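You operate a simulated robot arm through the tools that you are given. There is no shell and no other tool. Be economical: measure what you need, move in short steps, check, and stop when the job is done.

You are at the controls of a simulated robot arm. One attempt, no reset.

TASK
Push the drying table drawer shut. Then take the purple batt and leave it on the left part of the long bench. Then press the hold button two times. Then shut the cabinet door. Then close the drying cabinet drawer. Then take the square batt and put it on the left end of the clay table. Then take the silver tin and leave it in the steel bowl. Then push the tile drawer shut. Then fetch the wooden block and set it on top of the grey round batt. Then fetch the rubbing stone and set it on top of the blue hose coil. Then fetch the belt from the top of the glazing bench and set it on the large tile there. Then put one of the test pots from the top of the glazing bench on the square ring. Then press the near previous job button three times. Then fetch the square kiln shelf from the bench beside the scale and set it on top of the white round batt. Then take the round ring and leave it on the tray of the pug mill. Then open the inner right drawer. Do these in the order given.
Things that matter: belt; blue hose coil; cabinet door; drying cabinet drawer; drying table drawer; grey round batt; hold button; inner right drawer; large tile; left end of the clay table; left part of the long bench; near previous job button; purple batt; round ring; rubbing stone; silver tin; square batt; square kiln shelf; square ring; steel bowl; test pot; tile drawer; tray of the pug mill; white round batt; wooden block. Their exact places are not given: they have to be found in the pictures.

Only the result counts: the job must be done as asked and must still hold three seconds after the hand-in. Knocking over, shifting, dropping, spilling or breaking anything else fails it.

THE ROBOT
A 7-joint arm with a vacuum gripper on a trunk, on a base that drives. Base frame: it is fixed to the floor where the robot stands at the start and does not move with it; the origin is under the middle of the robot, x ahead of it, y to its left, z up. Readings come in m, degrees, newtons and seconds.
With the tool pointing down near the work surface it reaches from about 0.1 to 0.58 m from the robot's upright axis, wherever it stands. Its first joint turns from -166.0 to 166.0 degrees. Places, roughly: belt [-2, -1.75, 0.75]; blue hose coil (7x7x5 cm) [-2.7, -1.9, 0.9]; cabinet door [0.4, -0.8, 0.3]; drying cabinet drawer [0.6, -0.6, 0.6]; drying table drawer [0.7, 0, 0.8]; grey round batt [-3.25, -1.75, 1]; hold button [0.7, -0.3, 0.9]; inner right drawer [-1.1, 2, 0.8]; large tile (16x16x1 cm) [-2, -2, 0.9]; left end of the clay table [-5.3, -1.6, 0.8]; left part of the long bench [-2.6, 2.1, 0.9]; near previous job button [-1.4, 1.7, 0.9]; purple batt (18x18x1 cm) [0.8, 0.2, 0.3]; round ring (7x7x3 cm) [-4, 1.9, 0.7]; rubbing stone (7x4x4 cm) [-3.2, -2.1, 0.9]; silver tin (7x7x6 cm) [-3.2, 0.2, 0.2]; square batt (10x10x3 cm) [-1.7, -0.2, 0.8]; square kiln shelf (12x12x2 cm) [-1, 1.9, 0.9]; square ring (7x7x3 cm) [-1.9, -1.8, 0.9]; steel bowl (23x22x11 cm) [-1.5, 2, 1]; test pot [-2.25, -2, 1]; tile drawer [-3.3, -1.5, 0.7]; tray of the pug mill (12x25 cm) [-5.4, -0.3, 0.84]; white round batt [-1, 2.25, 1]; wooden block (5x10x5 cm) [-3.4, -2.1, 0.9]. Payload 1.88 kg.
Tool frame: the origin (TCP) lies in the middle of the cups' lips, and z points out of the cups. The gripper has 1 cup of 0.032 m across, covering 0.032 by 0.032 m (tool x, y); the bellows give 0.014 m. With the vacuum on, a cup seals on a smooth face that it is pressed against (1 to 4 N); it does not hold porous or soft things. The pull reaches 41 N.
Orientation is that of the tool frame in the base frame, as a unit quaternion [w, x, y, z]. With the cups facing straight down, the tool's x points along the base's -x, its y along +y and its z along -z.

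THE INTERFACE
- The arm moves only by the tool arm_command. Its argument "deltas" is a list of rows, each a list of 3 entries, a list of its own where there are three numbers: the turn, a rotation vector about the tool's x, y, z in units of 6 degrees (1.0 is 6 degrees), then the shift along the tool's x, y, z in units of 50 mm (1.0 is 50 mm), then the vacuum: 1 switches it on, 0 off. In form: [[[ax, ay, az], [tx, ty, tz], valve], ...]. A call has 1 to 20 rows; each row shifts and turns the commanded pose from where the row before left it, along the tool's axes as they then stand. A call with a number of a shift or a turn outside -1 to 1 is refused whole. A row lasts 0.2 s, in which the tool goes at most 0.05 m and 8.6 degrees; a call with a longer step from one row to the next is refused whole, and so is a gripper value outside its range. Where a pose cannot be reached the arm comes as near as it can. A force on the tool above 40 N (or 10 N above the force at the start of the call, whichever is more), or a blocked arm, ends the call early, and 0.2 s more pass. The pull builds up within a second once a cup has sealed. Time passes only in rows, and 0.2 s behind the last, so rows that do not move give it time. It gives the time, the measured TCP pose, the force on the tool (base axes) and the pull of the vacuum at its end, in the units of the frame above (readings bear some noise), with the torque about the TCP (base axes, N m) and any sound that the robot's microphone picked up, and new pictures: "show" is both (left out), scene, wrist or none.
- Cameras (640 x 400 px; columns grow to the right, rows downward): "scene" is now at [-0.0102, 0.1059, 1.5611]; the picture's right is [-0.73, -0.68, 0.00], its down [-0.52, 0.56, -0.65] and it looks along [0.44, -0.48, -0.76] (base axes); focal length 288 px, centre (320, 200). "wrist" rides on the gripper at [0.082, 0.014, -0.216] in the tool frame; the picture's right is [-0.17, 0.99, 0.00], its down [-0.91, -0.15, -0.37] and it looks along [-0.37, -0.06, 0.93] (tool axes); focal length 243 px, centre (320, 200).
- slide_trunk(by): slides the trunk up (or, below 0, down) by that many m; the arm and the scene camera ride with it, the base frame stays. It gives what a move gives, with no picture.
- roll_base(legs): drives the robot by 1 to 6 legs, each [ahead, left, turn to the left] in m, m and degrees, along the robot's own axes; the way and the turn of a leg run together, so that a leg with both is an arc; at most 1.5 m and 180 degrees a leg. The arm and the cameras ride along, it lands a little off, and it stops where it bumps. It gives what a move gives, and a new picture of the scene camera.
- turn_head(pan, tilt): turns the head with the scene camera to pan (to the left, within 155 degrees either way) and tilt (down, from -29 to 69), counted from straight ahead of the robot. It gives what a move gives, and a new picture of the scene camera.
- locate(camera, pixels): for up to 12 pixels [column, row] of the newest picture of that camera ("zoom" is the newest enlarged one), the place [x, y, z] in the base frame of the surface seen there, good to about 0.002 m. It takes no simulated time.
- close_up(camera, box): a new picture of the part [left, top, right, bottom] of that camera's present view, enlarged. It takes no simulated time.
- finish_job(): hands the job in; it is judged then, once.

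Keep the steps short. Do not move on a guess: measure, check each grasp and each placing, and mend mistakes. In all there are 385 turns and 360 pictures (those below and enlarged ones count). Leave the vacuum off and the arm clear of the work at the hand-in unless told otherwise, and finish with a single line.

The tools are called after "Call:" as a command line: name --argument value ..., lists and objects as JSON in quotes. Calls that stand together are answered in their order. arm_command: Moves the arm, as the interface text tells. Its arguments: {"type":"object","properties":{"deltas":{"type":"array"},"show":{"type":"string","enum":["both","scene","wrist","none"]}},"required":["deltas"]} The other tools are called the same way: slide_trunk (by) slides the trunk up or down; roll_base (legs) drives the base; turn_head (pan, tilt) turns the head that bears the scene camera; locate (camera, pixels) gives the place of the surface under pixels of a picture; close_up (camera, box) takes an enlarged picture of a part of a camera's view; finish_job () hands the job in.

At the start:

```text
t: 0.0
ee_pos: [0.3229, -0.2204, 1.2171]
tcp_rot: [-0.001, 0.0, 1.0, -0.001]
wrist_force: [0.6, -1.5, 0.4]
torque: [0.0, -0.02, 0.04]
pull: 0.0
trunk travel left (down, up): [-0.525, 0.065]
robot x, y, heading: [-0.0005, 0.0031, 0.3]
head pan, tilt: [-47.2, 49.6]
```

scene: 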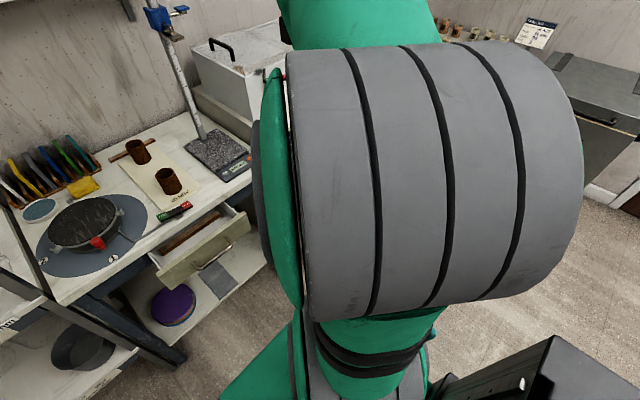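
wrist: 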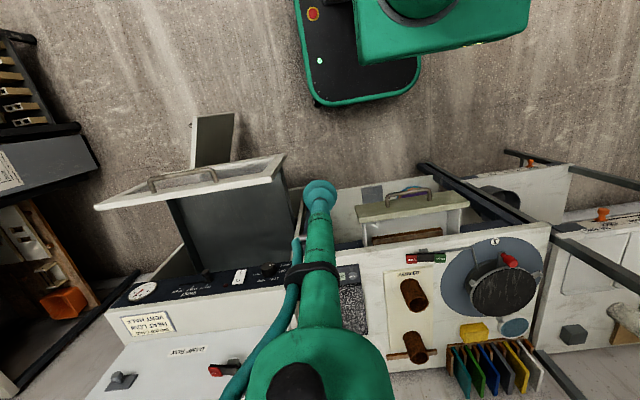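

The drying table drawer (greenish front) shows open at wrist (410,210) and scene (205,262). I'll measure it and its surroundings.

Call:
locate --camera "wrist" --pixels '[[365, 212], [460, 205], [408, 190], [410, 225], [500, 248], [372, 193], [190, 180], [268, 268], [340, 270], [430, 258], [220, 130], [600, 215]]'

Call:
locate --camera "scene" --pixels '[[173, 305], [205, 262], [165, 270], [245, 225], [213, 265], [215, 290], [170, 330], [185, 222], [130, 255], [215, 150]]'

Call:
close_up --camera "wrist" --box '[80, 150, 400, 350]'

```text
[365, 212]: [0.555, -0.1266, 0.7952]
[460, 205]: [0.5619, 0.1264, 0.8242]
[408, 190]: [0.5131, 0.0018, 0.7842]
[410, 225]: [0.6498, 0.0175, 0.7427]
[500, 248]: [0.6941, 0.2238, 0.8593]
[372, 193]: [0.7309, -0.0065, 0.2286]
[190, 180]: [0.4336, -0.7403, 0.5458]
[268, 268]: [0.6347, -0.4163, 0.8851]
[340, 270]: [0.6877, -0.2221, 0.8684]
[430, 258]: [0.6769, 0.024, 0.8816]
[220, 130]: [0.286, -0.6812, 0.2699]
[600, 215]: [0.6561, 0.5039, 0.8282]
```

```text
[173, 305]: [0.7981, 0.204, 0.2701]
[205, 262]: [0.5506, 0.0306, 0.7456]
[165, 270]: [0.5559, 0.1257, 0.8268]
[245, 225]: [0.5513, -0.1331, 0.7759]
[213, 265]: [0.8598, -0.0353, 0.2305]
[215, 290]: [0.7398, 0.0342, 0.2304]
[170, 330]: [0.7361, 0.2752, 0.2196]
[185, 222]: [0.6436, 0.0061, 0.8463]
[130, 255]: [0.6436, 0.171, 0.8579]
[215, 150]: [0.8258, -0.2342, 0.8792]
```

```text
2.00 times, centred on (240, 250) of wrist
```

zoom: 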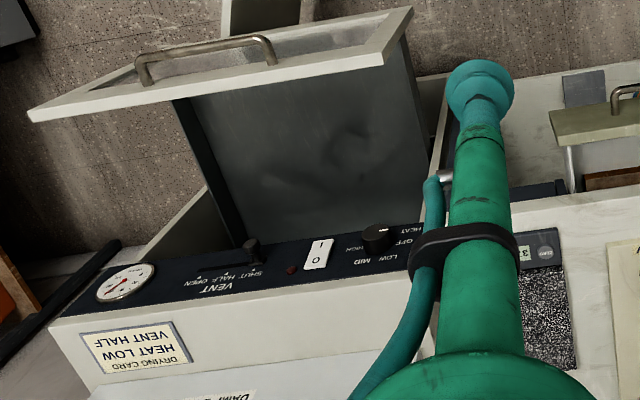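

The drawer front is at x≈0.55 (y −0.13 to 0.13) and the table edge at x≈0.645. I'll look closer at the drawer front in the scene view, and bring the arm to y≈0.08 while starting to tilt the tool forward.

Call:
close_up --camera "scene" --box '[80, 130, 320, 330]'

Call:
arm_command --deltas '[[[0, 0, 0], [0, 0.9, 0], 0], [[0, 0, 0], [0, 0.9, 0], 0], [[0, 0, 0], [0, 0.9, 0], 0], [[0, 0, 0], [0, 0.9, 0], 0], [[0, 0, 0], [0, 0.9, 0], 0], [[0, 0, 0], [0, 0.9, 0], 0], [[0, -1, 0], [0, 0, 0], 0], [[0, -1, 0], [0, 0, 0], 0], [[0, -1, 0], [0, 0, 0], 0], [[0, -1, 0], [0, 0, 0], 0], [[0, -1, 0], [0, 0, 0], 0], [[0, -1, 0], [0, 0, 0], 0]]'

```text
2.00 times, centred on (200, 230) of scene
```

zoom: 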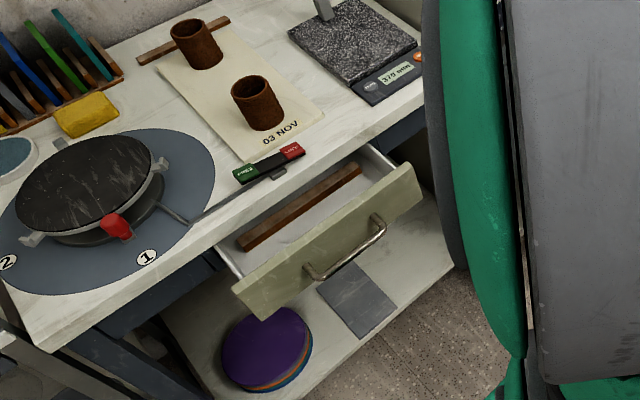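

```text
t: 2.2
ee_pos: [0.3442, 0.05, 1.1614]
tcp_rot: [0.114, 0.006, 0.993, -0.032]
wrist_force: [-0.7, 0.0, -0.6]
torque: [-0.01, -0.01, 0.02]
pull: 0.0
trunk travel left (down, up): [-0.525, 0.065]
robot x, y, heading: [-0.0016, -0.002, 0.1]
head pan, tilt: [-47.2, 49.6]
stopped in row 11: the arm was blocked; the commanded pose is now the measured one
```

scene: 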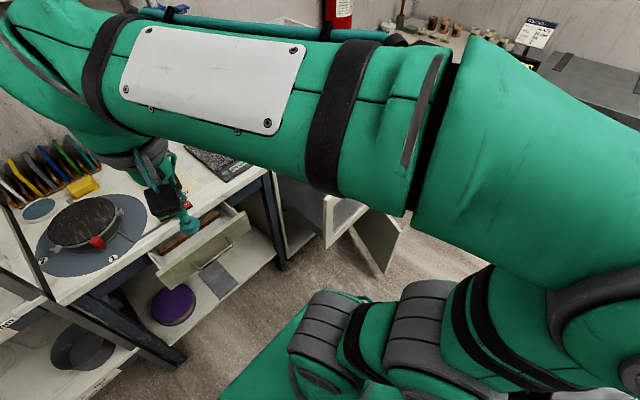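
wrist: 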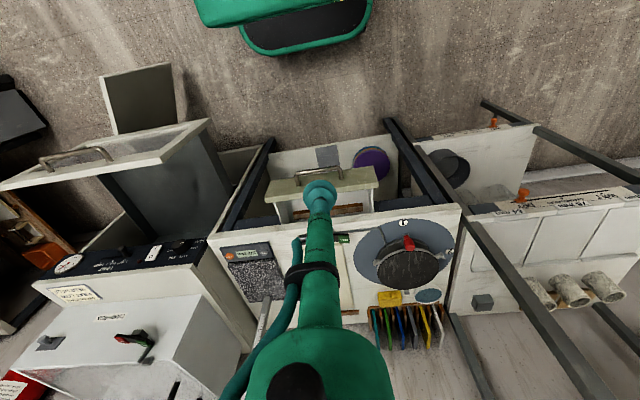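

The arm was blocked at a ~13° tilt, likely a joint limit this close in. I'll extend forward 0.1 m and lower a bit, then tilt again.

Call:
arm_command --deltas '[[[0, 0, 0], [-0.9, 0, 0.2], 0], [[0, 0, 0], [-0.9, 0, 0.2], 0], [[0, 0, 0], [0, 0, 0.8], 0], [[0, 0, 0], [0, 0, 0.8], 0], [[0, -1, 0], [0, 0, 0], 0], [[0, -1, 0], [0, 0, 0], 0], [[0, -1, 0], [0, 0, 0], 0], [[0, -1, 0], [0, 0, 0], 0]]'

```text
t: 4.2
ee_pos: [0.4536, 0.0318, 1.0361]
tcp_rot: [0.261, 0.006, 0.964, -0.054]
wrist_force: [-0.2, -0.2, -1.0]
torque: [-0.02, 0.02, 0.02]
pull: 0.1
trunk travel left (down, up): [-0.525, 0.065]
robot x, y, heading: [0.0019, 0.0002, -0.1]
head pan, tilt: [-47.2, 49.6]
stopped in row 8: the arm was blocked; the commanded pose is now the measured one
```

scene: 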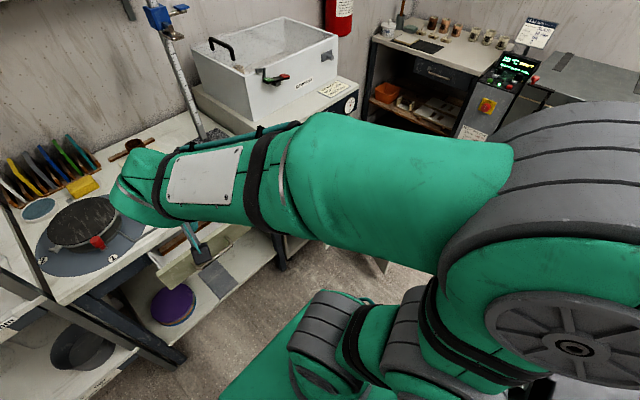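
wrist: 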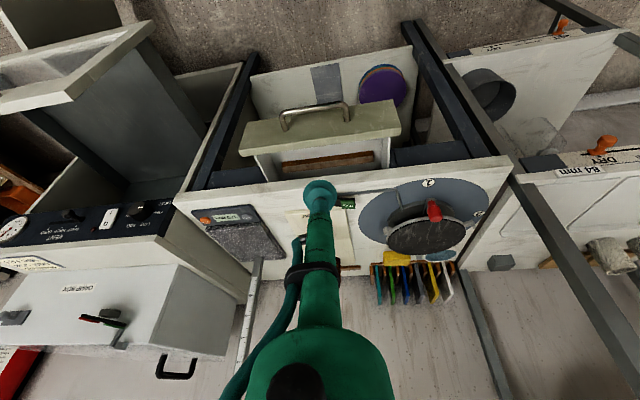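

Tilt now ~30°, which is limited by the wrist. That should suffice to push the front beside the handle (handle spans about y −0.06…0.05). I'll lower the trunk 0.12 m.

Call:
slide_trunk --by -0.12

```text
t: 5.7
ee_pos: [0.4535, 0.0321, 0.9171]
tcp_rot: [0.258, 0.007, 0.965, -0.054]
wrist_force: [-0.9, 0.1, -0.4]
torque: [0.03, -0.01, 0.0]
pull: 0.1
trunk travel left (down, up): [-0.405, 0.185]
robot x, y, heading: [0.0027, 0.0007, -0.0]
head pan, tilt: [-47.2, 49.6]
```

Call:
arm_command --deltas '[[[0, 0, 0], [0, 0.6, 0], 0], [[0, 0, 0], [0, 0.6, 0], 0], [[0, 0, 0], [0.4, 0, 0.75], 0], [[0, 0, 0], [0.4, 0, 0.75], 0], [[0, 0, 0], [0.4, 0, 0.7], 0]]'

```text
t: 6.9
ee_pos: [0.4611, 0.0811, 0.7887]
tcp_rot: [0.264, 0.007, 0.963, -0.053]
wrist_force: [-0.2, -0.7, -0.2]
torque: [0.0, 0.05, 0.01]
pull: 0.0
trunk travel left (down, up): [-0.405, 0.185]
robot x, y, heading: [-0.0001, -0.0005, -0.1]
head pan, tilt: [-47.2, 49.6]
```

scene: 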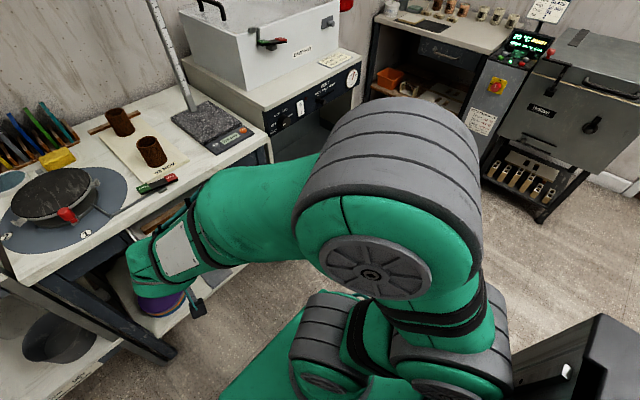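
wrist: 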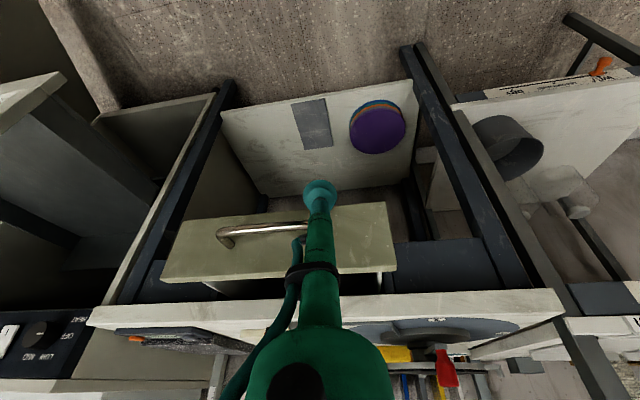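

Cup is in front of the drawer front, just left of the handle end. Push forward in +x, slowly.

Call:
arm_command --deltas '[[[0, 0, 0], [-0.7, 0.2, 0.4], 0], [[0, 0, 0], [-0.7, 0.2, 0.4], 0], [[0, 0, 0], [-0.35, 0, 0.2], 0], [[0, 0, 0], [-0.35, 0, 0.2], 0], [[0, 0, 0], [-0.35, 0, 0.2], 0], [[0, 0, 0], [-0.35, 0, 0.2], 0], [[0, 0, 0], [-0.35, 0, 0.2], 0]]'

```text
t: 8.5
ee_pos: [0.6427, 0.0909, 0.7932]
tcp_rot: [0.265, 0.008, 0.963, -0.054]
wrist_force: [0.4, 0.2, -0.2]
torque: [-0.02, -0.01, 0.04]
pull: 0.1
trunk travel left (down, up): [-0.405, 0.185]
robot x, y, heading: [0.0002, -0.0005, -0.2]
head pan, tilt: [-47.2, 49.6]
```

scene: 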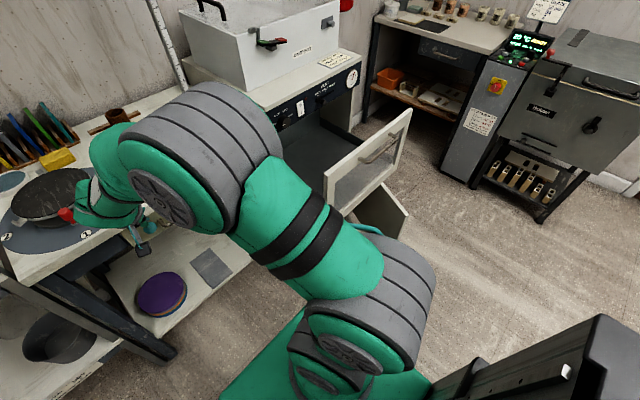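
wrist: 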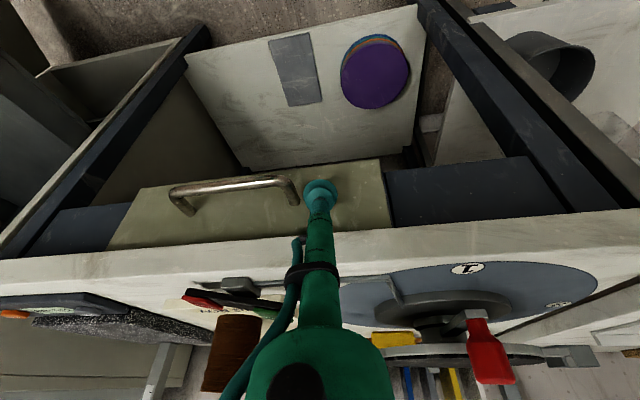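

Call:
locate --camera "wrist" --pixels '[[365, 195], [140, 220], [450, 195], [450, 230], [235, 185], [80, 225]]'

Call:
close_up --camera "wrist" --box '[80, 100, 500, 362]'

```text
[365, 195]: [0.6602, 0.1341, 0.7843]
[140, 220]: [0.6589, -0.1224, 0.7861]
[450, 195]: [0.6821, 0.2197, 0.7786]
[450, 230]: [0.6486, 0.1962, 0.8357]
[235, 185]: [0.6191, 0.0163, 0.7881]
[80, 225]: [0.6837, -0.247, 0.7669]
```

```text
1.52 times, centred on (290, 231) of wrist
```

zoom: 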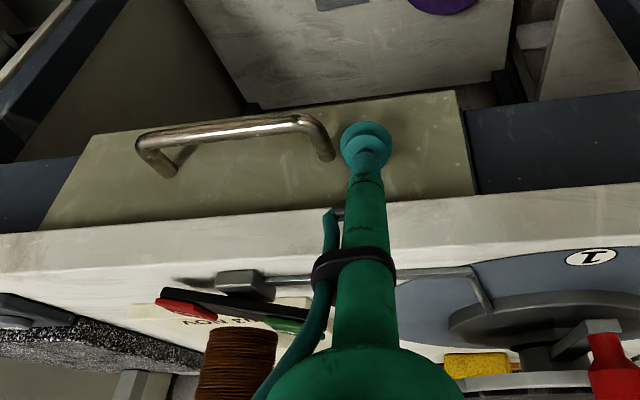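

Front now at x≈0.659, frame face at 0.683. Push a bit further until force rises.

Call:
arm_command --deltas '[[[0, 0, 0], [-0.14, 0, 0.08], 0], [[0, 0, 0], [-0.14, 0, 0.08], 0], [[0, 0, 0], [-0.1, 0, 0.06], 0], [[0, 0, 0], [-0.1, 0, 0.06], 0]]' --show "wrist"

```text
t: 9.3
ee_pos: [0.6539, 0.0902, 0.7833]
tcp_rot: [0.255, 0.008, 0.965, -0.054]
wrist_force: [-15.4, -0.6, 4.9]
torque: [0.04, -0.32, 0.06]
pull: 0.2
trunk travel left (down, up): [-0.405, 0.185]
robot x, y, heading: [-0.003, -0.0006, 0.2]
head pan, tilt: [-47.2, 49.6]
stopped in row 3: the force on the tool passed its limit at 46 N (the readings are from after the stop); the commanded pose is now the measured one
```

wrist: 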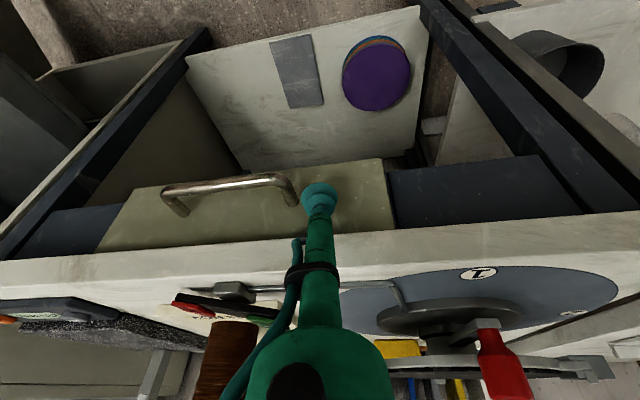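

The force rose sharply: the drawer is at its stop. Check the front and pull back.

Call:
locate --camera "wrist" --pixels '[[365, 195], [140, 220], [450, 195], [375, 75], [345, 85], [400, 90]]'

Call:
arm_command --deltas '[[[0, 0, 0], [0.7, 0, -0.4], 0], [[0, 0, 0], [0.7, 0, -0.4], 0], [[0, 0, 0], [0.7, 0, -0.4], 0], [[0, 0, 0], [0.7, 0, -0.4], 0]]'

```text
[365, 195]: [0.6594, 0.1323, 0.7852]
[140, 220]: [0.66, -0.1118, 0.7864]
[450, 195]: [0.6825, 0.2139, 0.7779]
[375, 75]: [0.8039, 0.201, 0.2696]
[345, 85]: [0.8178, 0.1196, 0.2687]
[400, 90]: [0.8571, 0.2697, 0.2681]
```

```text
t: 10.3
ee_pos: [0.4936, 0.0947, 0.7848]
tcp_rot: [0.256, 0.008, 0.965, -0.055]
wrist_force: [-0.3, -0.1, 0.2]
torque: [-0.02, 0.01, -0.02]
pull: 0.1
trunk travel left (down, up): [-0.405, 0.185]
robot x, y, heading: [-0.0008, -0.0004, -0.0]
head pan, tilt: [-47.2, 49.6]
```

scene: 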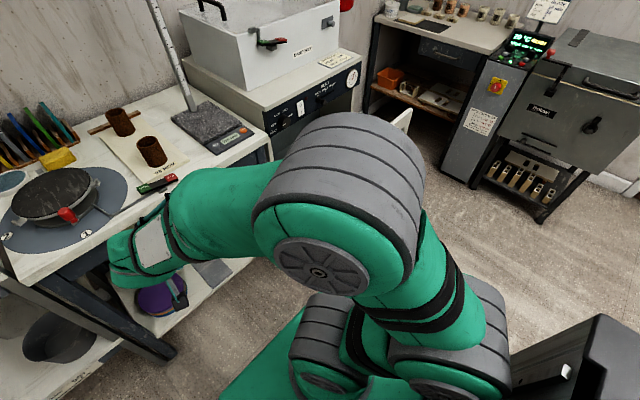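
wrist: 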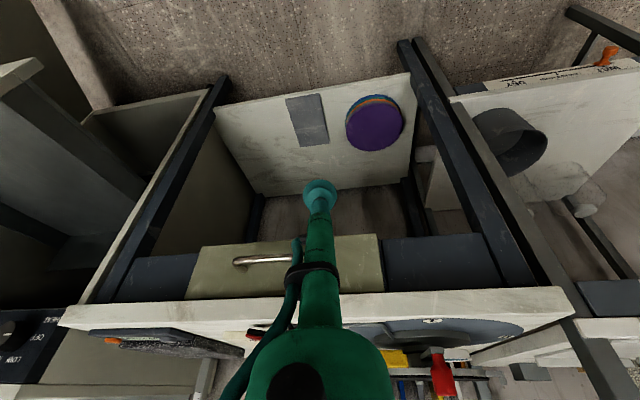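

Drawer is shut. Now I'll measure the purple batt stack, the table underside, and the arm's own geometry.

Call:
locate --camera "scene" --pixels '[[340, 120], [320, 270], [315, 295], [360, 300], [440, 295], [430, 270], [130, 270], [200, 180], [250, 400], [560, 340], [480, 310], [590, 380]]'

Call:
locate --camera "wrist" --pixels '[[375, 95], [375, 149], [346, 122], [403, 122], [215, 265], [150, 270], [430, 260], [210, 95], [410, 60], [265, 190], [310, 105], [290, 280]]'

Call:
close_up --camera "wrist" --box '[180, 40, 500, 240]'

```text
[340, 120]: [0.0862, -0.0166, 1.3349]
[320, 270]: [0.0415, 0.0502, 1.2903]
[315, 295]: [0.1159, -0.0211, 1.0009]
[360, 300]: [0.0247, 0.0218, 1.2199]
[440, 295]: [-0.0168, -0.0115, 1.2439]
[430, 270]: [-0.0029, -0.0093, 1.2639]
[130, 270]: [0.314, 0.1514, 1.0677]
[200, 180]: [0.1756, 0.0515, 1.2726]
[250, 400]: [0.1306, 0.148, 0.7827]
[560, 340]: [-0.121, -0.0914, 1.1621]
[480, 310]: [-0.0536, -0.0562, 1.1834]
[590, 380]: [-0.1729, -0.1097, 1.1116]
```

```text
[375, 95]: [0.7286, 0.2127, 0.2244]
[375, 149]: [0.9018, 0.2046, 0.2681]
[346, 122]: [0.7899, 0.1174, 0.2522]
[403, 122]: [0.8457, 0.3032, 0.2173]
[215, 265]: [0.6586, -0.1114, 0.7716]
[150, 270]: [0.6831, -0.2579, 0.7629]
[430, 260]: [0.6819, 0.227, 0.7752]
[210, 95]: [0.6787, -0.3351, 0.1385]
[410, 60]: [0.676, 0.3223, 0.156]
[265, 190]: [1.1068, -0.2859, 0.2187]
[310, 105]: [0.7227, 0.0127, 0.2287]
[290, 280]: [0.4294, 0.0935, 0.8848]
```

```text
2.00 times, centred on (340, 140) of wrist
```

zoom: 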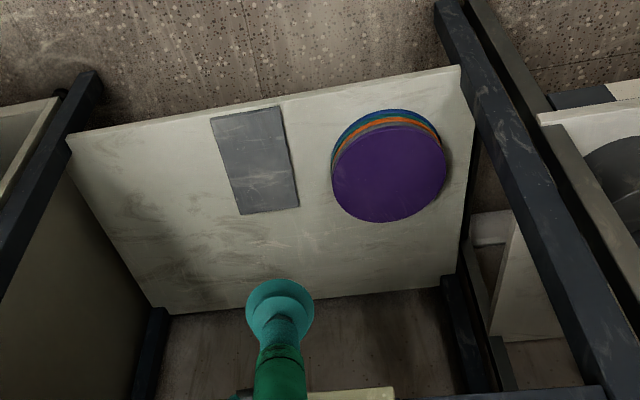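

Call:
locate --camera "zoom" --pixels '[[400, 128], [390, 219], [336, 178], [443, 160], [388, 175], [452, 72], [75, 140], [450, 270], [160, 300]]'

Call:
turn_head --pan 20 --tilt 60

```text
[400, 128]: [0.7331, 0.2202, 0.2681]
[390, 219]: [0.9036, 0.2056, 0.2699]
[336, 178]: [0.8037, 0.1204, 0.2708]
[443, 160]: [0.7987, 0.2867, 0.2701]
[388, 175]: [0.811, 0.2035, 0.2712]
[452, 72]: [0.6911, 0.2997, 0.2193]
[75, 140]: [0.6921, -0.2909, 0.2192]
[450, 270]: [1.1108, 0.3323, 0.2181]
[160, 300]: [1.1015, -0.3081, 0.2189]
```

```text
t: 11.7
ee_pos: [0.4932, 0.0959, 0.7838]
tcp_rot: [0.256, 0.009, 0.965, -0.054]
wrist_force: [-0.3, -0.2, -0.4]
torque: [-0.03, -0.03, -0.02]
pull: 0.0
trunk travel left (down, up): [-0.405, 0.185]
robot x, y, heading: [-0.005, 0.0014, 0.1]
head pan, tilt: [20.0, 60.0]
```

scene: 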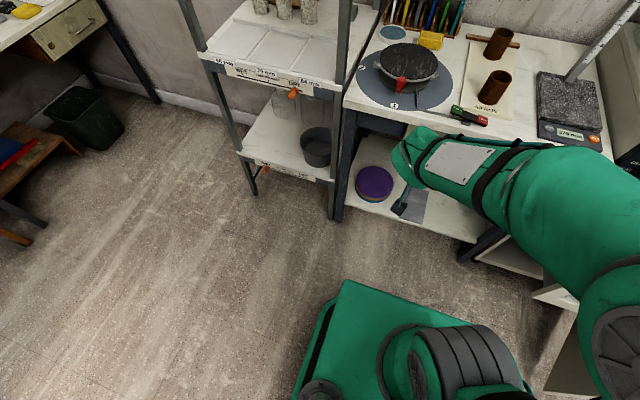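

Call:
locate --camera "scene" --pixels '[[345, 282], [465, 320], [310, 360], [400, 320], [415, 360], [340, 380], [335, 215]]'

```text
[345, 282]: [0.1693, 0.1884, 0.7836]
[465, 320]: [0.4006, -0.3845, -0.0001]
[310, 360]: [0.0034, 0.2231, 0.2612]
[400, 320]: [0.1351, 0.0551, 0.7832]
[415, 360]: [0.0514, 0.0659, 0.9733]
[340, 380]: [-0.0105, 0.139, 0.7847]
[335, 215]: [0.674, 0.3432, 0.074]
```

Batt centre ≈ (0.818, 0.204, 0.270). Plan: lower the trunk, straighten the tool vertically, drive closer, then reach in under the table.

Call:
slide_trunk --by -0.4

Call:
arm_command --deltas '[[[0, 1, 0], [0, 0, 0], 0], [[0, 1, 0], [0, 0, 0], 0], [[0, 1, 0], [0, 0, 0], 0], [[0, 1, 0], [0, 0, 0], 0], [[0, 0.95, 0], [0, 0, 0], 0]]'

```text
t: 15.5
ee_pos: [0.4944, 0.0943, 0.3792]
tcp_rot: [0.252, 0.007, 0.966, -0.055]
wrist_force: [-0.7, 0.8, 1.0]
torque: [-0.01, 0.03, 0.0]
pull: 0.1
trunk travel left (down, up): [-0.005, 0.585]
robot x, y, heading: [-0.0014, -0.0043, 0.2]
head pan, tilt: [20.0, 60.0]
```

```text
t: 16.7
ee_pos: [0.494, 0.0936, 0.3848]
tcp_rot: [0.0, 0.022, 0.999, -0.05]
wrist_force: [-0.2, -0.4, 0.2]
torque: [0.0, 0.01, -0.02]
pull: 0.0
trunk travel left (down, up): [-0.005, 0.585]
robot x, y, heading: [-0.0021, 0.0002, -0.2]
head pan, tilt: [20.0, 60.0]
```

scene: 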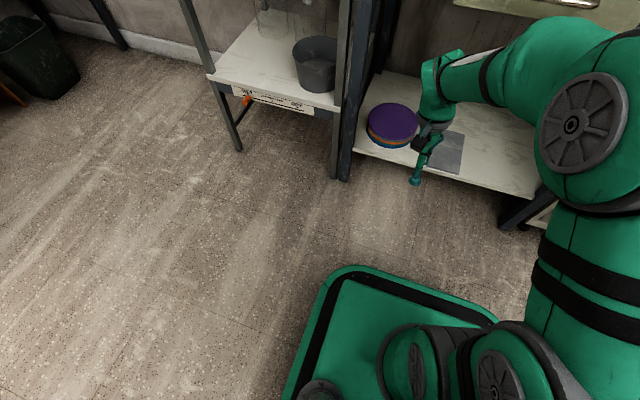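
wrist: 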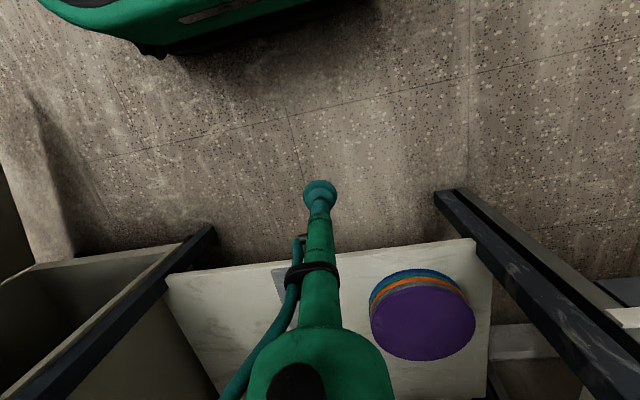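

Tool leans about 5.7° toward −y; I'll correct it, and check the base's front edge and clearance.

Call:
arm_command --deltas '[[[-0.95, 0, 0], [0, 0, 0], 0], [[0, 0, -0.42], [0, 0, 0], 0]]' --show "none"

Call:
locate --camera "scene" --pixels '[[350, 268], [495, 320], [420, 290], [300, 370], [600, 60], [540, 40], [460, 65], [500, 5], [510, 60]]'

```text
t: 17.3
ee_pos: [0.4938, 0.0969, 0.3854]
tcp_rot: [0.001, 0.0, 1.0, 0.0]
wrist_force: [1.5, 0.7, 0.1]
torque: [0.0, 0.02, 0.01]
pull: 0.0
trunk travel left (down, up): [-0.005, 0.585]
robot x, y, heading: [-0.0015, 0.0017, 0.1]
head pan, tilt: [20.0, 60.0]
```

```text
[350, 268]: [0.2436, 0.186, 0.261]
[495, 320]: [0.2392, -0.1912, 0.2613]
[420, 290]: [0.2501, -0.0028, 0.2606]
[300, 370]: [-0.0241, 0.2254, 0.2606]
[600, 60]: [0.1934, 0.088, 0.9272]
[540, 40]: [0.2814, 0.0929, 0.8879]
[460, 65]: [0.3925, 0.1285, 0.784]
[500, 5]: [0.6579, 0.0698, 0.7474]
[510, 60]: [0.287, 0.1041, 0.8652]
```

Call:
arm_command --deltas '[[[0, 0, 0], [-0.6, 0, 0.6], 0], [[0, 0, 0], [-0.6, 0, 0.6], 0], [[0, 0, 0], [-0.6, 0, 0.3], 0]]' --show "scene"

```text
t: 18.1
ee_pos: [0.5836, 0.094, 0.309]
tcp_rot: [0.001, -0.001, 1.0, 0.0]
wrist_force: [-0.4, 0.3, -0.3]
torque: [0.0, 0.01, -0.03]
pull: 0.0
trunk travel left (down, up): [-0.005, 0.585]
robot x, y, heading: [-0.0011, 0.0017, -0.0]
head pan, tilt: [20.0, 60.0]
```

scene: 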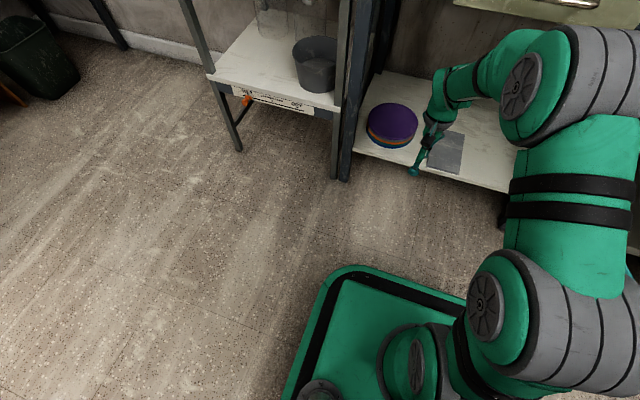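

Call:
locate --camera "scene" --pixels '[[435, 75], [455, 72], [485, 60], [515, 40], [545, 35], [580, 30], [530, 200], [600, 120], [450, 110], [440, 100], [520, 85]]'

Call:
turn_head --pan 10 --tilt 30

```text
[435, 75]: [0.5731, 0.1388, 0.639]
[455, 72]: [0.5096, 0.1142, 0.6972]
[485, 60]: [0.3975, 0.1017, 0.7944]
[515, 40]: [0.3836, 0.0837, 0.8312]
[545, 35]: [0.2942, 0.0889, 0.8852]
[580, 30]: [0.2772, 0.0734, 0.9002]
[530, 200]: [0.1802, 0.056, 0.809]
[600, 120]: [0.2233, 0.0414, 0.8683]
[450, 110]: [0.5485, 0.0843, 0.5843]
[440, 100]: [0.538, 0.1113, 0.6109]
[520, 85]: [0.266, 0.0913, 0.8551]
```

```text
t: 19.1
ee_pos: [0.5826, 0.0959, 0.3098]
tcp_rot: [0.002, -0.001, 1.0, -0.001]
wrist_force: [0.2, 0.4, -0.7]
torque: [0.01, 0.0, -0.05]
pull: 0.1
trunk travel left (down, up): [-0.005, 0.585]
robot x, y, heading: [0.0007, -0.0016, -0.1]
head pan, tilt: [10.0, 30.0]
```

scene: 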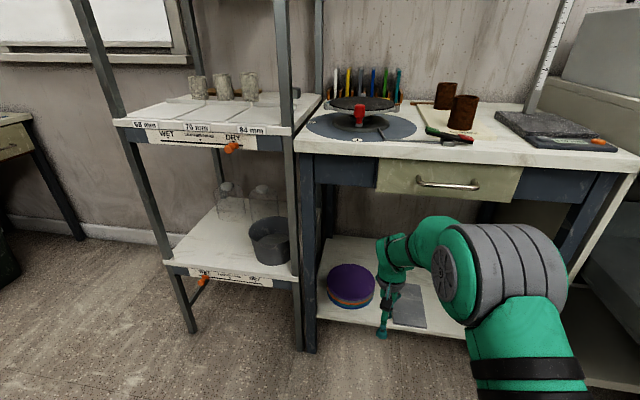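

The forearm is too high at the table edge in this posture. Test how far I can stretch (flattening the elbow): extend TCP to x≈0.67.

Call:
arm_command --deltas '[[[0, 0, 0], [-0.5, 0, 0], 0], [[0, 0, 0], [-0.5, 0, 0], 0], [[0, 0, 0], [-0.5, 0, 0], 0], [[0, 0, 0], [-0.4, 0, 0], 0]]' --show "scene"

```text
t: 20.1
ee_pos: [0.6778, 0.0951, 0.3115]
tcp_rot: [0.001, 0.0, 1.0, -0.001]
wrist_force: [0.2, 0.3, 0.2]
torque: [0.02, -0.05, -0.02]
pull: 0.2
trunk travel left (down, up): [-0.005, 0.585]
robot x, y, heading: [-0.0005, 0.0027, -0.3]
head pan, tilt: [10.0, 30.0]
```

scene: 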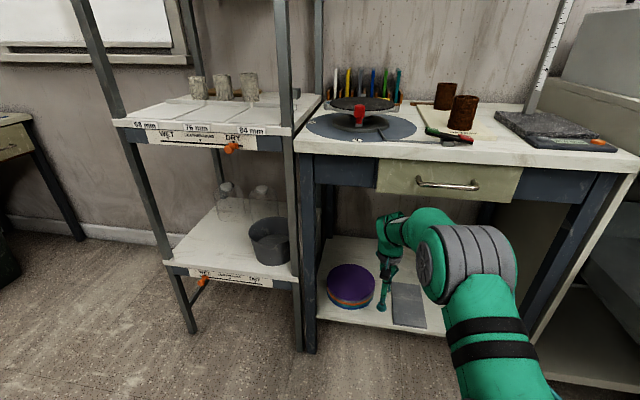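

Call:
locate --camera "scene" --pixels '[[405, 215], [430, 208], [470, 226], [385, 215], [395, 245], [440, 195], [350, 186], [440, 235], [500, 280]]'

```text
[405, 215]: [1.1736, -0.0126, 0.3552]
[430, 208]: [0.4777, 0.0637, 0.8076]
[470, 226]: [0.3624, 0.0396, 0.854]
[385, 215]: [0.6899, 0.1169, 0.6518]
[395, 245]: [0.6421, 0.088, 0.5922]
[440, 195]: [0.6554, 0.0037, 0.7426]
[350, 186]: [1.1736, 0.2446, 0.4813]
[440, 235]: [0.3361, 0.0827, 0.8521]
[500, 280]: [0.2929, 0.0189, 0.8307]
```

Call:
arm_command --deltas '[[[0, 0, 0], [-0.4, 0, 0], 0], [[0, 0, 0], [-0.4, 0, 0], 0], [[0, 0, 0], [-0.4, 0, 0], 0]]' --show "scene"

```text
t: 20.9
ee_pos: [0.7383, 0.095, 0.3112]
tcp_rot: [0.001, 0.001, 1.0, -0.001]
wrist_force: [-0.9, 0.3, 0.4]
torque: [-0.02, 0.03, 0.0]
pull: 0.1
trunk travel left (down, up): [-0.005, 0.585]
robot x, y, heading: [0.0014, -0.0036, -0.3]
head pan, tilt: [10.0, 30.0]
```

scene: 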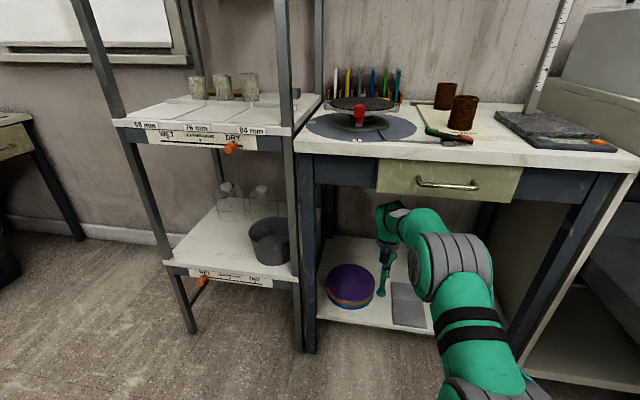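

Call:
locate --camera "scene" --pixels '[[390, 206], [400, 212], [415, 209], [430, 210], [440, 236], [470, 235], [440, 202], [420, 197], [385, 225]]'

Call:
close_up --camera "scene" --box '[320, 150, 540, 330]'

```text
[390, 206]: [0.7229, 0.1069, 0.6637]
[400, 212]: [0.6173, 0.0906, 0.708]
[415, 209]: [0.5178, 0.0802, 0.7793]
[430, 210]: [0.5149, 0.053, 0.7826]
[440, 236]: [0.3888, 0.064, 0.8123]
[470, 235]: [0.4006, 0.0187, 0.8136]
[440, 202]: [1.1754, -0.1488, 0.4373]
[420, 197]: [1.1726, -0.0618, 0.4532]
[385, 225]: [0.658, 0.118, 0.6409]
```

```text
2.22 times, centred on (430, 240) of scene
```

zoom: 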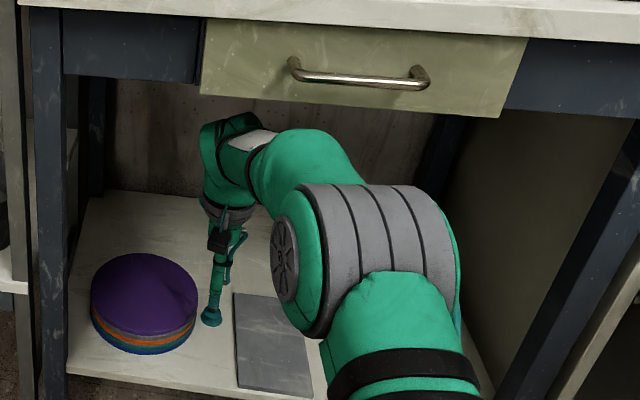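

The stretched posture fits: forearm top ≈0.70 at the table edge, below the drawer bottom. Drive 0.03 ahead and 0.10 left so the cup gets above the batt.

Call:
roll_base --legs '[[0.0, 0.1, 0], [0.03, 0, 0]]'

```text
t: 22.4
ee_pos: [0.7686, 0.1949, 0.3102]
tcp_rot: [0.001, -0.001, 1.0, 0.0]
wrist_force: [0.2, -0.4, -0.1]
torque: [0.01, 0.02, 0.01]
pull: 0.0
trunk travel left (down, up): [-0.005, 0.585]
robot x, y, heading: [0.0279, 0.0974, 0.2]
head pan, tilt: [10.0, 30.0]
```

scene: 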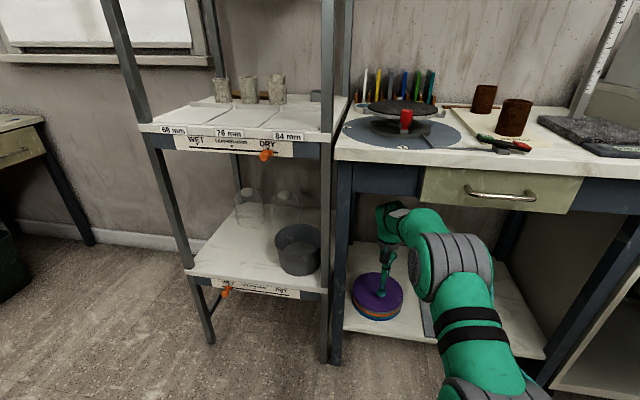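

Now extend 2.5 cm more and go down onto the batt with vacuum on (top z 0.270).

Call:
arm_command --deltas '[[[0, 0, 0], [-0.25, 0.05, 0], 0], [[0, 0, 0], [-0.25, 0.05, 0], 0], [[0, 0, 0], [-0.1, 0, 0.4], 1], [[0, 0, 0], [0, 0, 0.3], 1], [[0, 0, 0], [0, 0, 0.14], 1], [[0, 0, 0], [0, 0, 0.06], 1], [[0, 0, 0], [0, 0, 0], 1]]'

```text
t: 24.0
ee_pos: [0.8017, 0.1991, 0.2688]
tcp_rot: [0.006, -0.001, 1.0, -0.001]
wrist_force: [-0.7, -1.6, 19.7]
torque: [0.06, 0.19, -0.18]
pull: 40.2
trunk travel left (down, up): [-0.005, 0.585]
robot x, y, heading: [0.0274, 0.0991, -0.2]
head pan, tilt: [10.0, 30.0]
```

scene: 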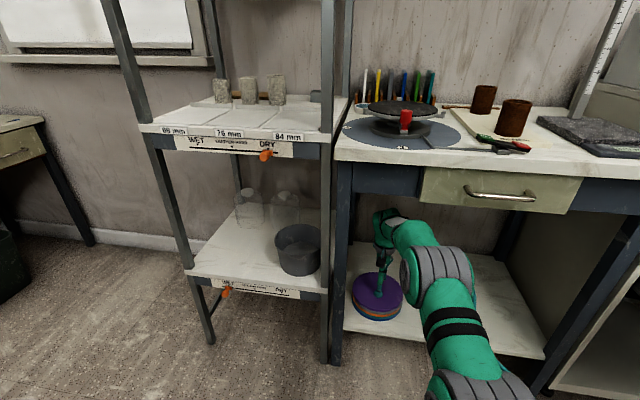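
wrist: 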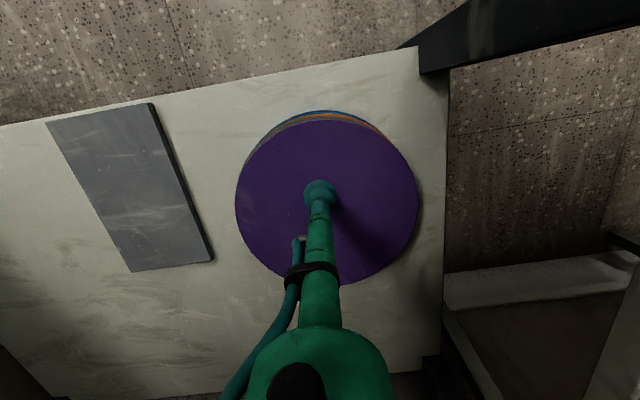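

Sealed (pull 40 N). Lift 3 cm slowly and check.

Call:
arm_command --deltas '[[[0, 0, 0], [0, 0, -0.2], 1], [[0, 0, 0], [0, 0, -0.2], 1], [[0, 0, 0], [0, 0, -0.2], 1]]'

```text
t: 24.8
ee_pos: [0.7991, 0.1995, 0.2941]
tcp_rot: [0.001, -0.002, 1.0, -0.002]
wrist_force: [-0.5, 0.2, -2.4]
torque: [0.01, 0.09, 0.0]
pull: 41.1
trunk travel left (down, up): [-0.005, 0.585]
robot x, y, heading: [0.029, 0.0971, -0.0]
head pan, tilt: [10.0, 30.0]
```

scene: 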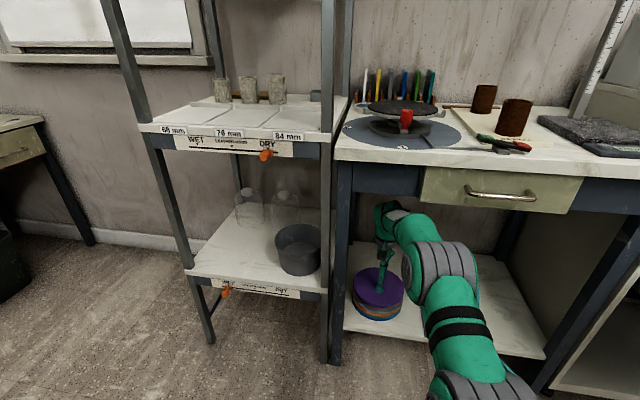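
wrist: 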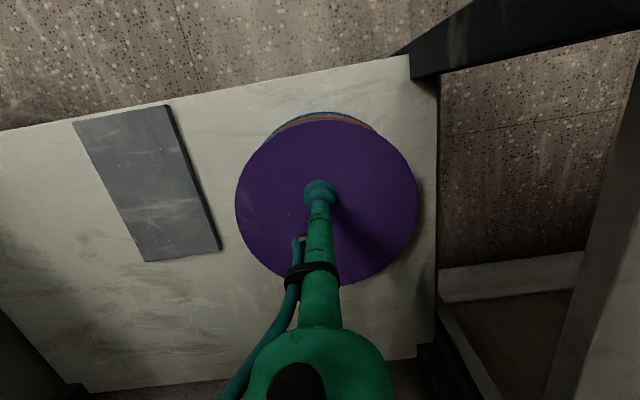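

Only the purple batt came up. Back the base out from under the table.

Call:
roll_base --legs '[[-0.25, 0, 0], [-0.35, 0, 0]]'

Call:
slide_trunk --by 0.5

Call:
turn_head --pan 140 --tilt 20

```text
t: 28.6
ee_pos: [0.2119, 0.2006, 0.2967]
tcp_rot: [0.002, -0.001, 1.0, -0.002]
wrist_force: [0.4, 0.8, -2.1]
torque: [-0.04, 0.02, 0.02]
pull: 40.3
trunk travel left (down, up): [-0.005, 0.585]
robot x, y, heading: [-0.5568, 0.0959, 0.1]
head pan, tilt: [10.0, 30.0]
stopped in leg 2: the robot was blocked; the commanded pose is now the measured one
```

scene: 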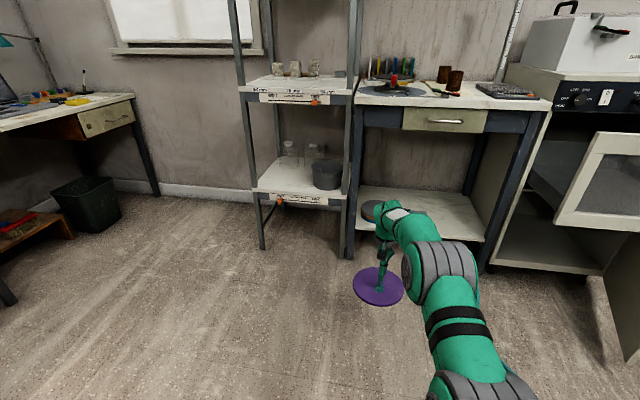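

```text
refused: 0.5 is not a number from -0.4 to 0.4
```

```text
t: 30.7
ee_pos: [0.2127, 0.1986, 0.2961]
tcp_rot: [0.004, -0.002, 1.0, -0.001]
wrist_force: [0.4, 0.1, -2.4]
torque: [0.0, 0.06, -0.01]
pull: 40.9
trunk travel left (down, up): [-0.005, 0.585]
robot x, y, heading: [-0.5567, 0.0974, -0.3]
head pan, tilt: [140.0, 20.0]
```

scene: 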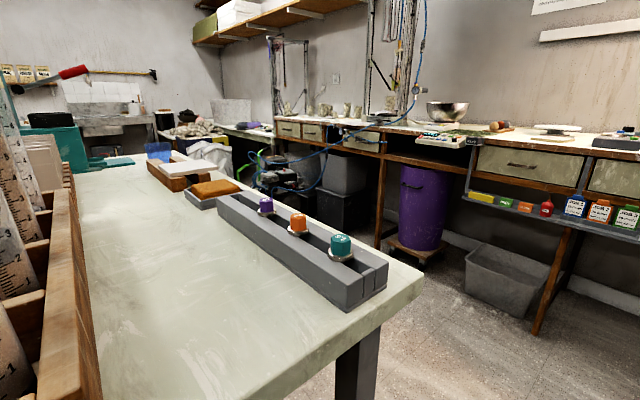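

The base touched something behind (the middle table). I'll ease ahead 5 cm, raise the trunk, and look around.

Call:
roll_base --legs '[[0.06, 0, 0]]'

Call:
slide_trunk --by 0.4

Call:
slide_trunk --by 0.15

Call:
turn_head --pan 120 --tilt 25

Call:
turn_head --pan 153 --tilt 45

```text
t: 31.6
ee_pos: [0.2723, 0.1985, 0.2964]
tcp_rot: [0.004, -0.001, 1.0, -0.001]
wrist_force: [0.4, -0.5, -2.8]
torque: [0.04, 0.0, -0.01]
pull: 41.0
trunk travel left (down, up): [-0.005, 0.585]
robot x, y, heading: [-0.4991, 0.0972, -0.0]
head pan, tilt: [140.0, 20.0]
```

scene: 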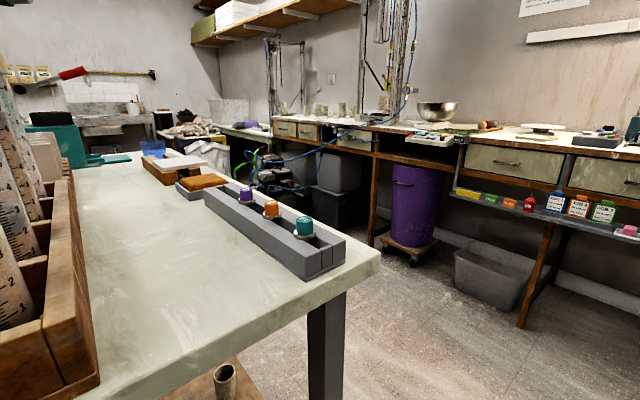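

```text
t: 35.5
ee_pos: [0.2717, 0.1996, 0.6953]
tcp_rot: [0.002, 0.0, 1.0, -0.001]
wrist_force: [-0.5, 0.3, -1.9]
torque: [-0.03, 0.04, 0.03]
pull: 40.6
trunk travel left (down, up): [-0.405, 0.185]
robot x, y, heading: [-0.4962, 0.0995, -0.1]
head pan, tilt: [140.0, 20.0]
```

```text
t: 37.2
ee_pos: [0.272, 0.199, 0.8462]
tcp_rot: [0.003, 0.0, 1.0, -0.001]
wrist_force: [-0.5, 0.2, -2.3]
torque: [0.02, 0.06, 0.02]
pull: 40.3
trunk travel left (down, up): [-0.555, 0.035]
robot x, y, heading: [-0.4975, 0.0983, 0.2]
head pan, tilt: [140.0, 20.0]
```

```text
t: 38.0
ee_pos: [0.2713, 0.1992, 0.8467]
tcp_rot: [0.003, -0.001, 1.0, -0.001]
wrist_force: [0.4, 0.1, -2.7]
torque: [-0.03, 0.02, 0.02]
pull: 40.7
trunk travel left (down, up): [-0.555, 0.035]
robot x, y, heading: [-0.4948, 0.0982, 0.2]
head pan, tilt: [120.0, 25.0]
```

scene: 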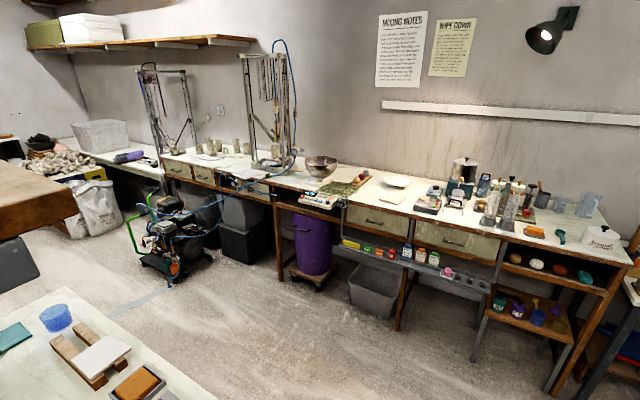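

```text
t: 39.0
ee_pos: [0.2717, 0.1987, 0.847]
tcp_rot: [0.003, -0.001, 1.0, 0.0]
wrist_force: [-0.3, 0.2, -2.0]
torque: [0.01, 0.04, 0.01]
pull: 40.7
trunk travel left (down, up): [-0.555, 0.035]
robot x, y, heading: [-0.4979, 0.0974, 0.4]
head pan, tilt: [153.0, 45.0]
```

scene: 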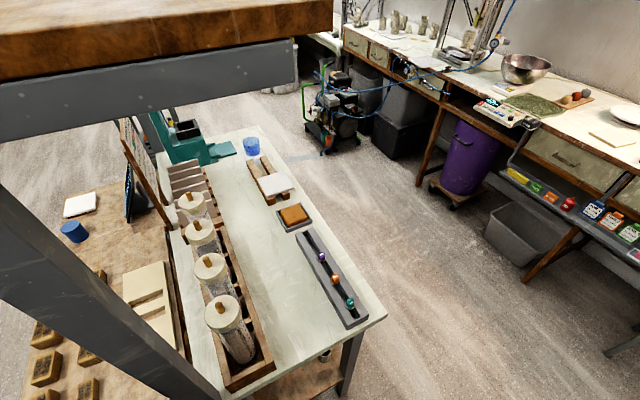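

Let me map table and long bench edges in this view.

Call:
locate --camera "scene" --pixels '[[385, 318], [245, 130], [355, 300], [300, 45], [335, 40], [455, 95], [505, 135], [610, 165], [400, 50], [325, 140], [350, 15], [480, 60]]'

Call:
turn_head --pan 125 --tilt 12

```text
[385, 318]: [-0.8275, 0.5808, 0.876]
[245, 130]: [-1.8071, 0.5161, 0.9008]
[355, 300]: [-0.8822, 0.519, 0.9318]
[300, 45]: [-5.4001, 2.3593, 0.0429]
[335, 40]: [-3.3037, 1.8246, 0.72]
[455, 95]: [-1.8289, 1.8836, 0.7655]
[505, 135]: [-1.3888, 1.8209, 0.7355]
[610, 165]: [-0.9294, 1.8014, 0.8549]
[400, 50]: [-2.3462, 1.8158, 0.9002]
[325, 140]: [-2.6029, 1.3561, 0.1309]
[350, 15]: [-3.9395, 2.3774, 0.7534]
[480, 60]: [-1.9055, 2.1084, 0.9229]
```

```text
t: 40.0
ee_pos: [0.2724, 0.1988, 0.8471]
tcp_rot: [0.003, -0.001, 1.0, -0.001]
wrist_force: [0.7, 0.2, -2.2]
torque: [0.0, 0.04, 0.03]
pull: 40.6
trunk travel left (down, up): [-0.555, 0.035]
robot x, y, heading: [-0.4986, 0.0983, 0.2]
head pan, tilt: [125.0, 12.0]
```

scene: 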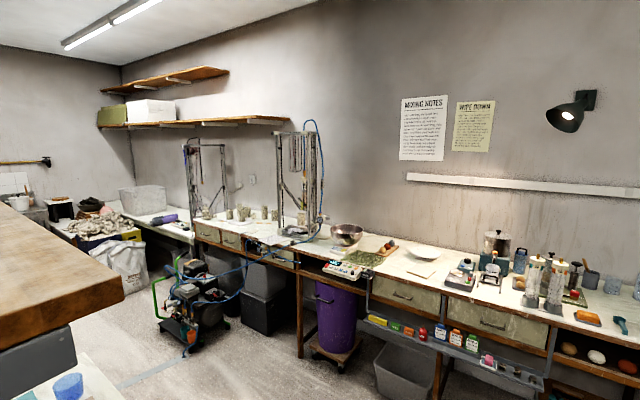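

Retract and raise the arm with the batt for travel.

Call:
arm_command --deltas '[[[0, 0, 0], [0.4, 0, -0.8], 1], [[0, 0, 0], [0.6, 0, -0.8], 1], [[0, 0, 0], [0.7, 0, -0.7], 1], [[0, 0, 0], [0.8, 0, -0.5], 1], [[0, 0, 0], [0.8, 0, -0.4], 1], [[0, 0, 0], [0.8, 0, -0.4], 1], [[0, 0, 0], [0.8, 0, -0.4], 1], [[0, 0, 0], [0.8, 0, 0], 1], [[0, 0, 0], [0.8, 0, 0], 1]]' --show "wrist"

Call:
locate --camera "scene" --pixels '[[200, 335], [185, 310], [330, 355], [400, 370], [370, 385], [300, 350], [270, 325], [160, 330], [130, 285], [590, 380], [255, 240], [210, 215]]'

```text
t: 42.0
ee_pos: [-0.056, 0.2, 1.045]
tcp_rot: [0.003, -0.002, 1.0, -0.001]
wrist_force: [0.5, -0.1, -2.0]
torque: [-0.03, 0.1, 0.01]
pull: 40.4
trunk travel left (down, up): [-0.555, 0.035]
robot x, y, heading: [-0.4979, 0.0971, -0.0]
head pan, tilt: [125.0, 12.0]
```

wrist: 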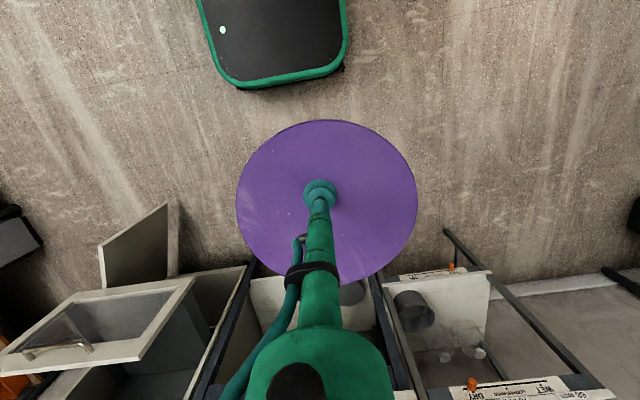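

```text
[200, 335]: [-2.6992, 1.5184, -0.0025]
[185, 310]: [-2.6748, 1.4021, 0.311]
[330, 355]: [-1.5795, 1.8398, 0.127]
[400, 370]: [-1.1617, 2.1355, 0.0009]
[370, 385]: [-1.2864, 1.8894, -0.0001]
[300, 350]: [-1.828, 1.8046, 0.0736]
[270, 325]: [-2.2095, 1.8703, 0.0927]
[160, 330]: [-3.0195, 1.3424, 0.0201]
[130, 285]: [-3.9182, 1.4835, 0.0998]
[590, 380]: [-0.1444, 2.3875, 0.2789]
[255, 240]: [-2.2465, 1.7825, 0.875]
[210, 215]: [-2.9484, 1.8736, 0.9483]
```

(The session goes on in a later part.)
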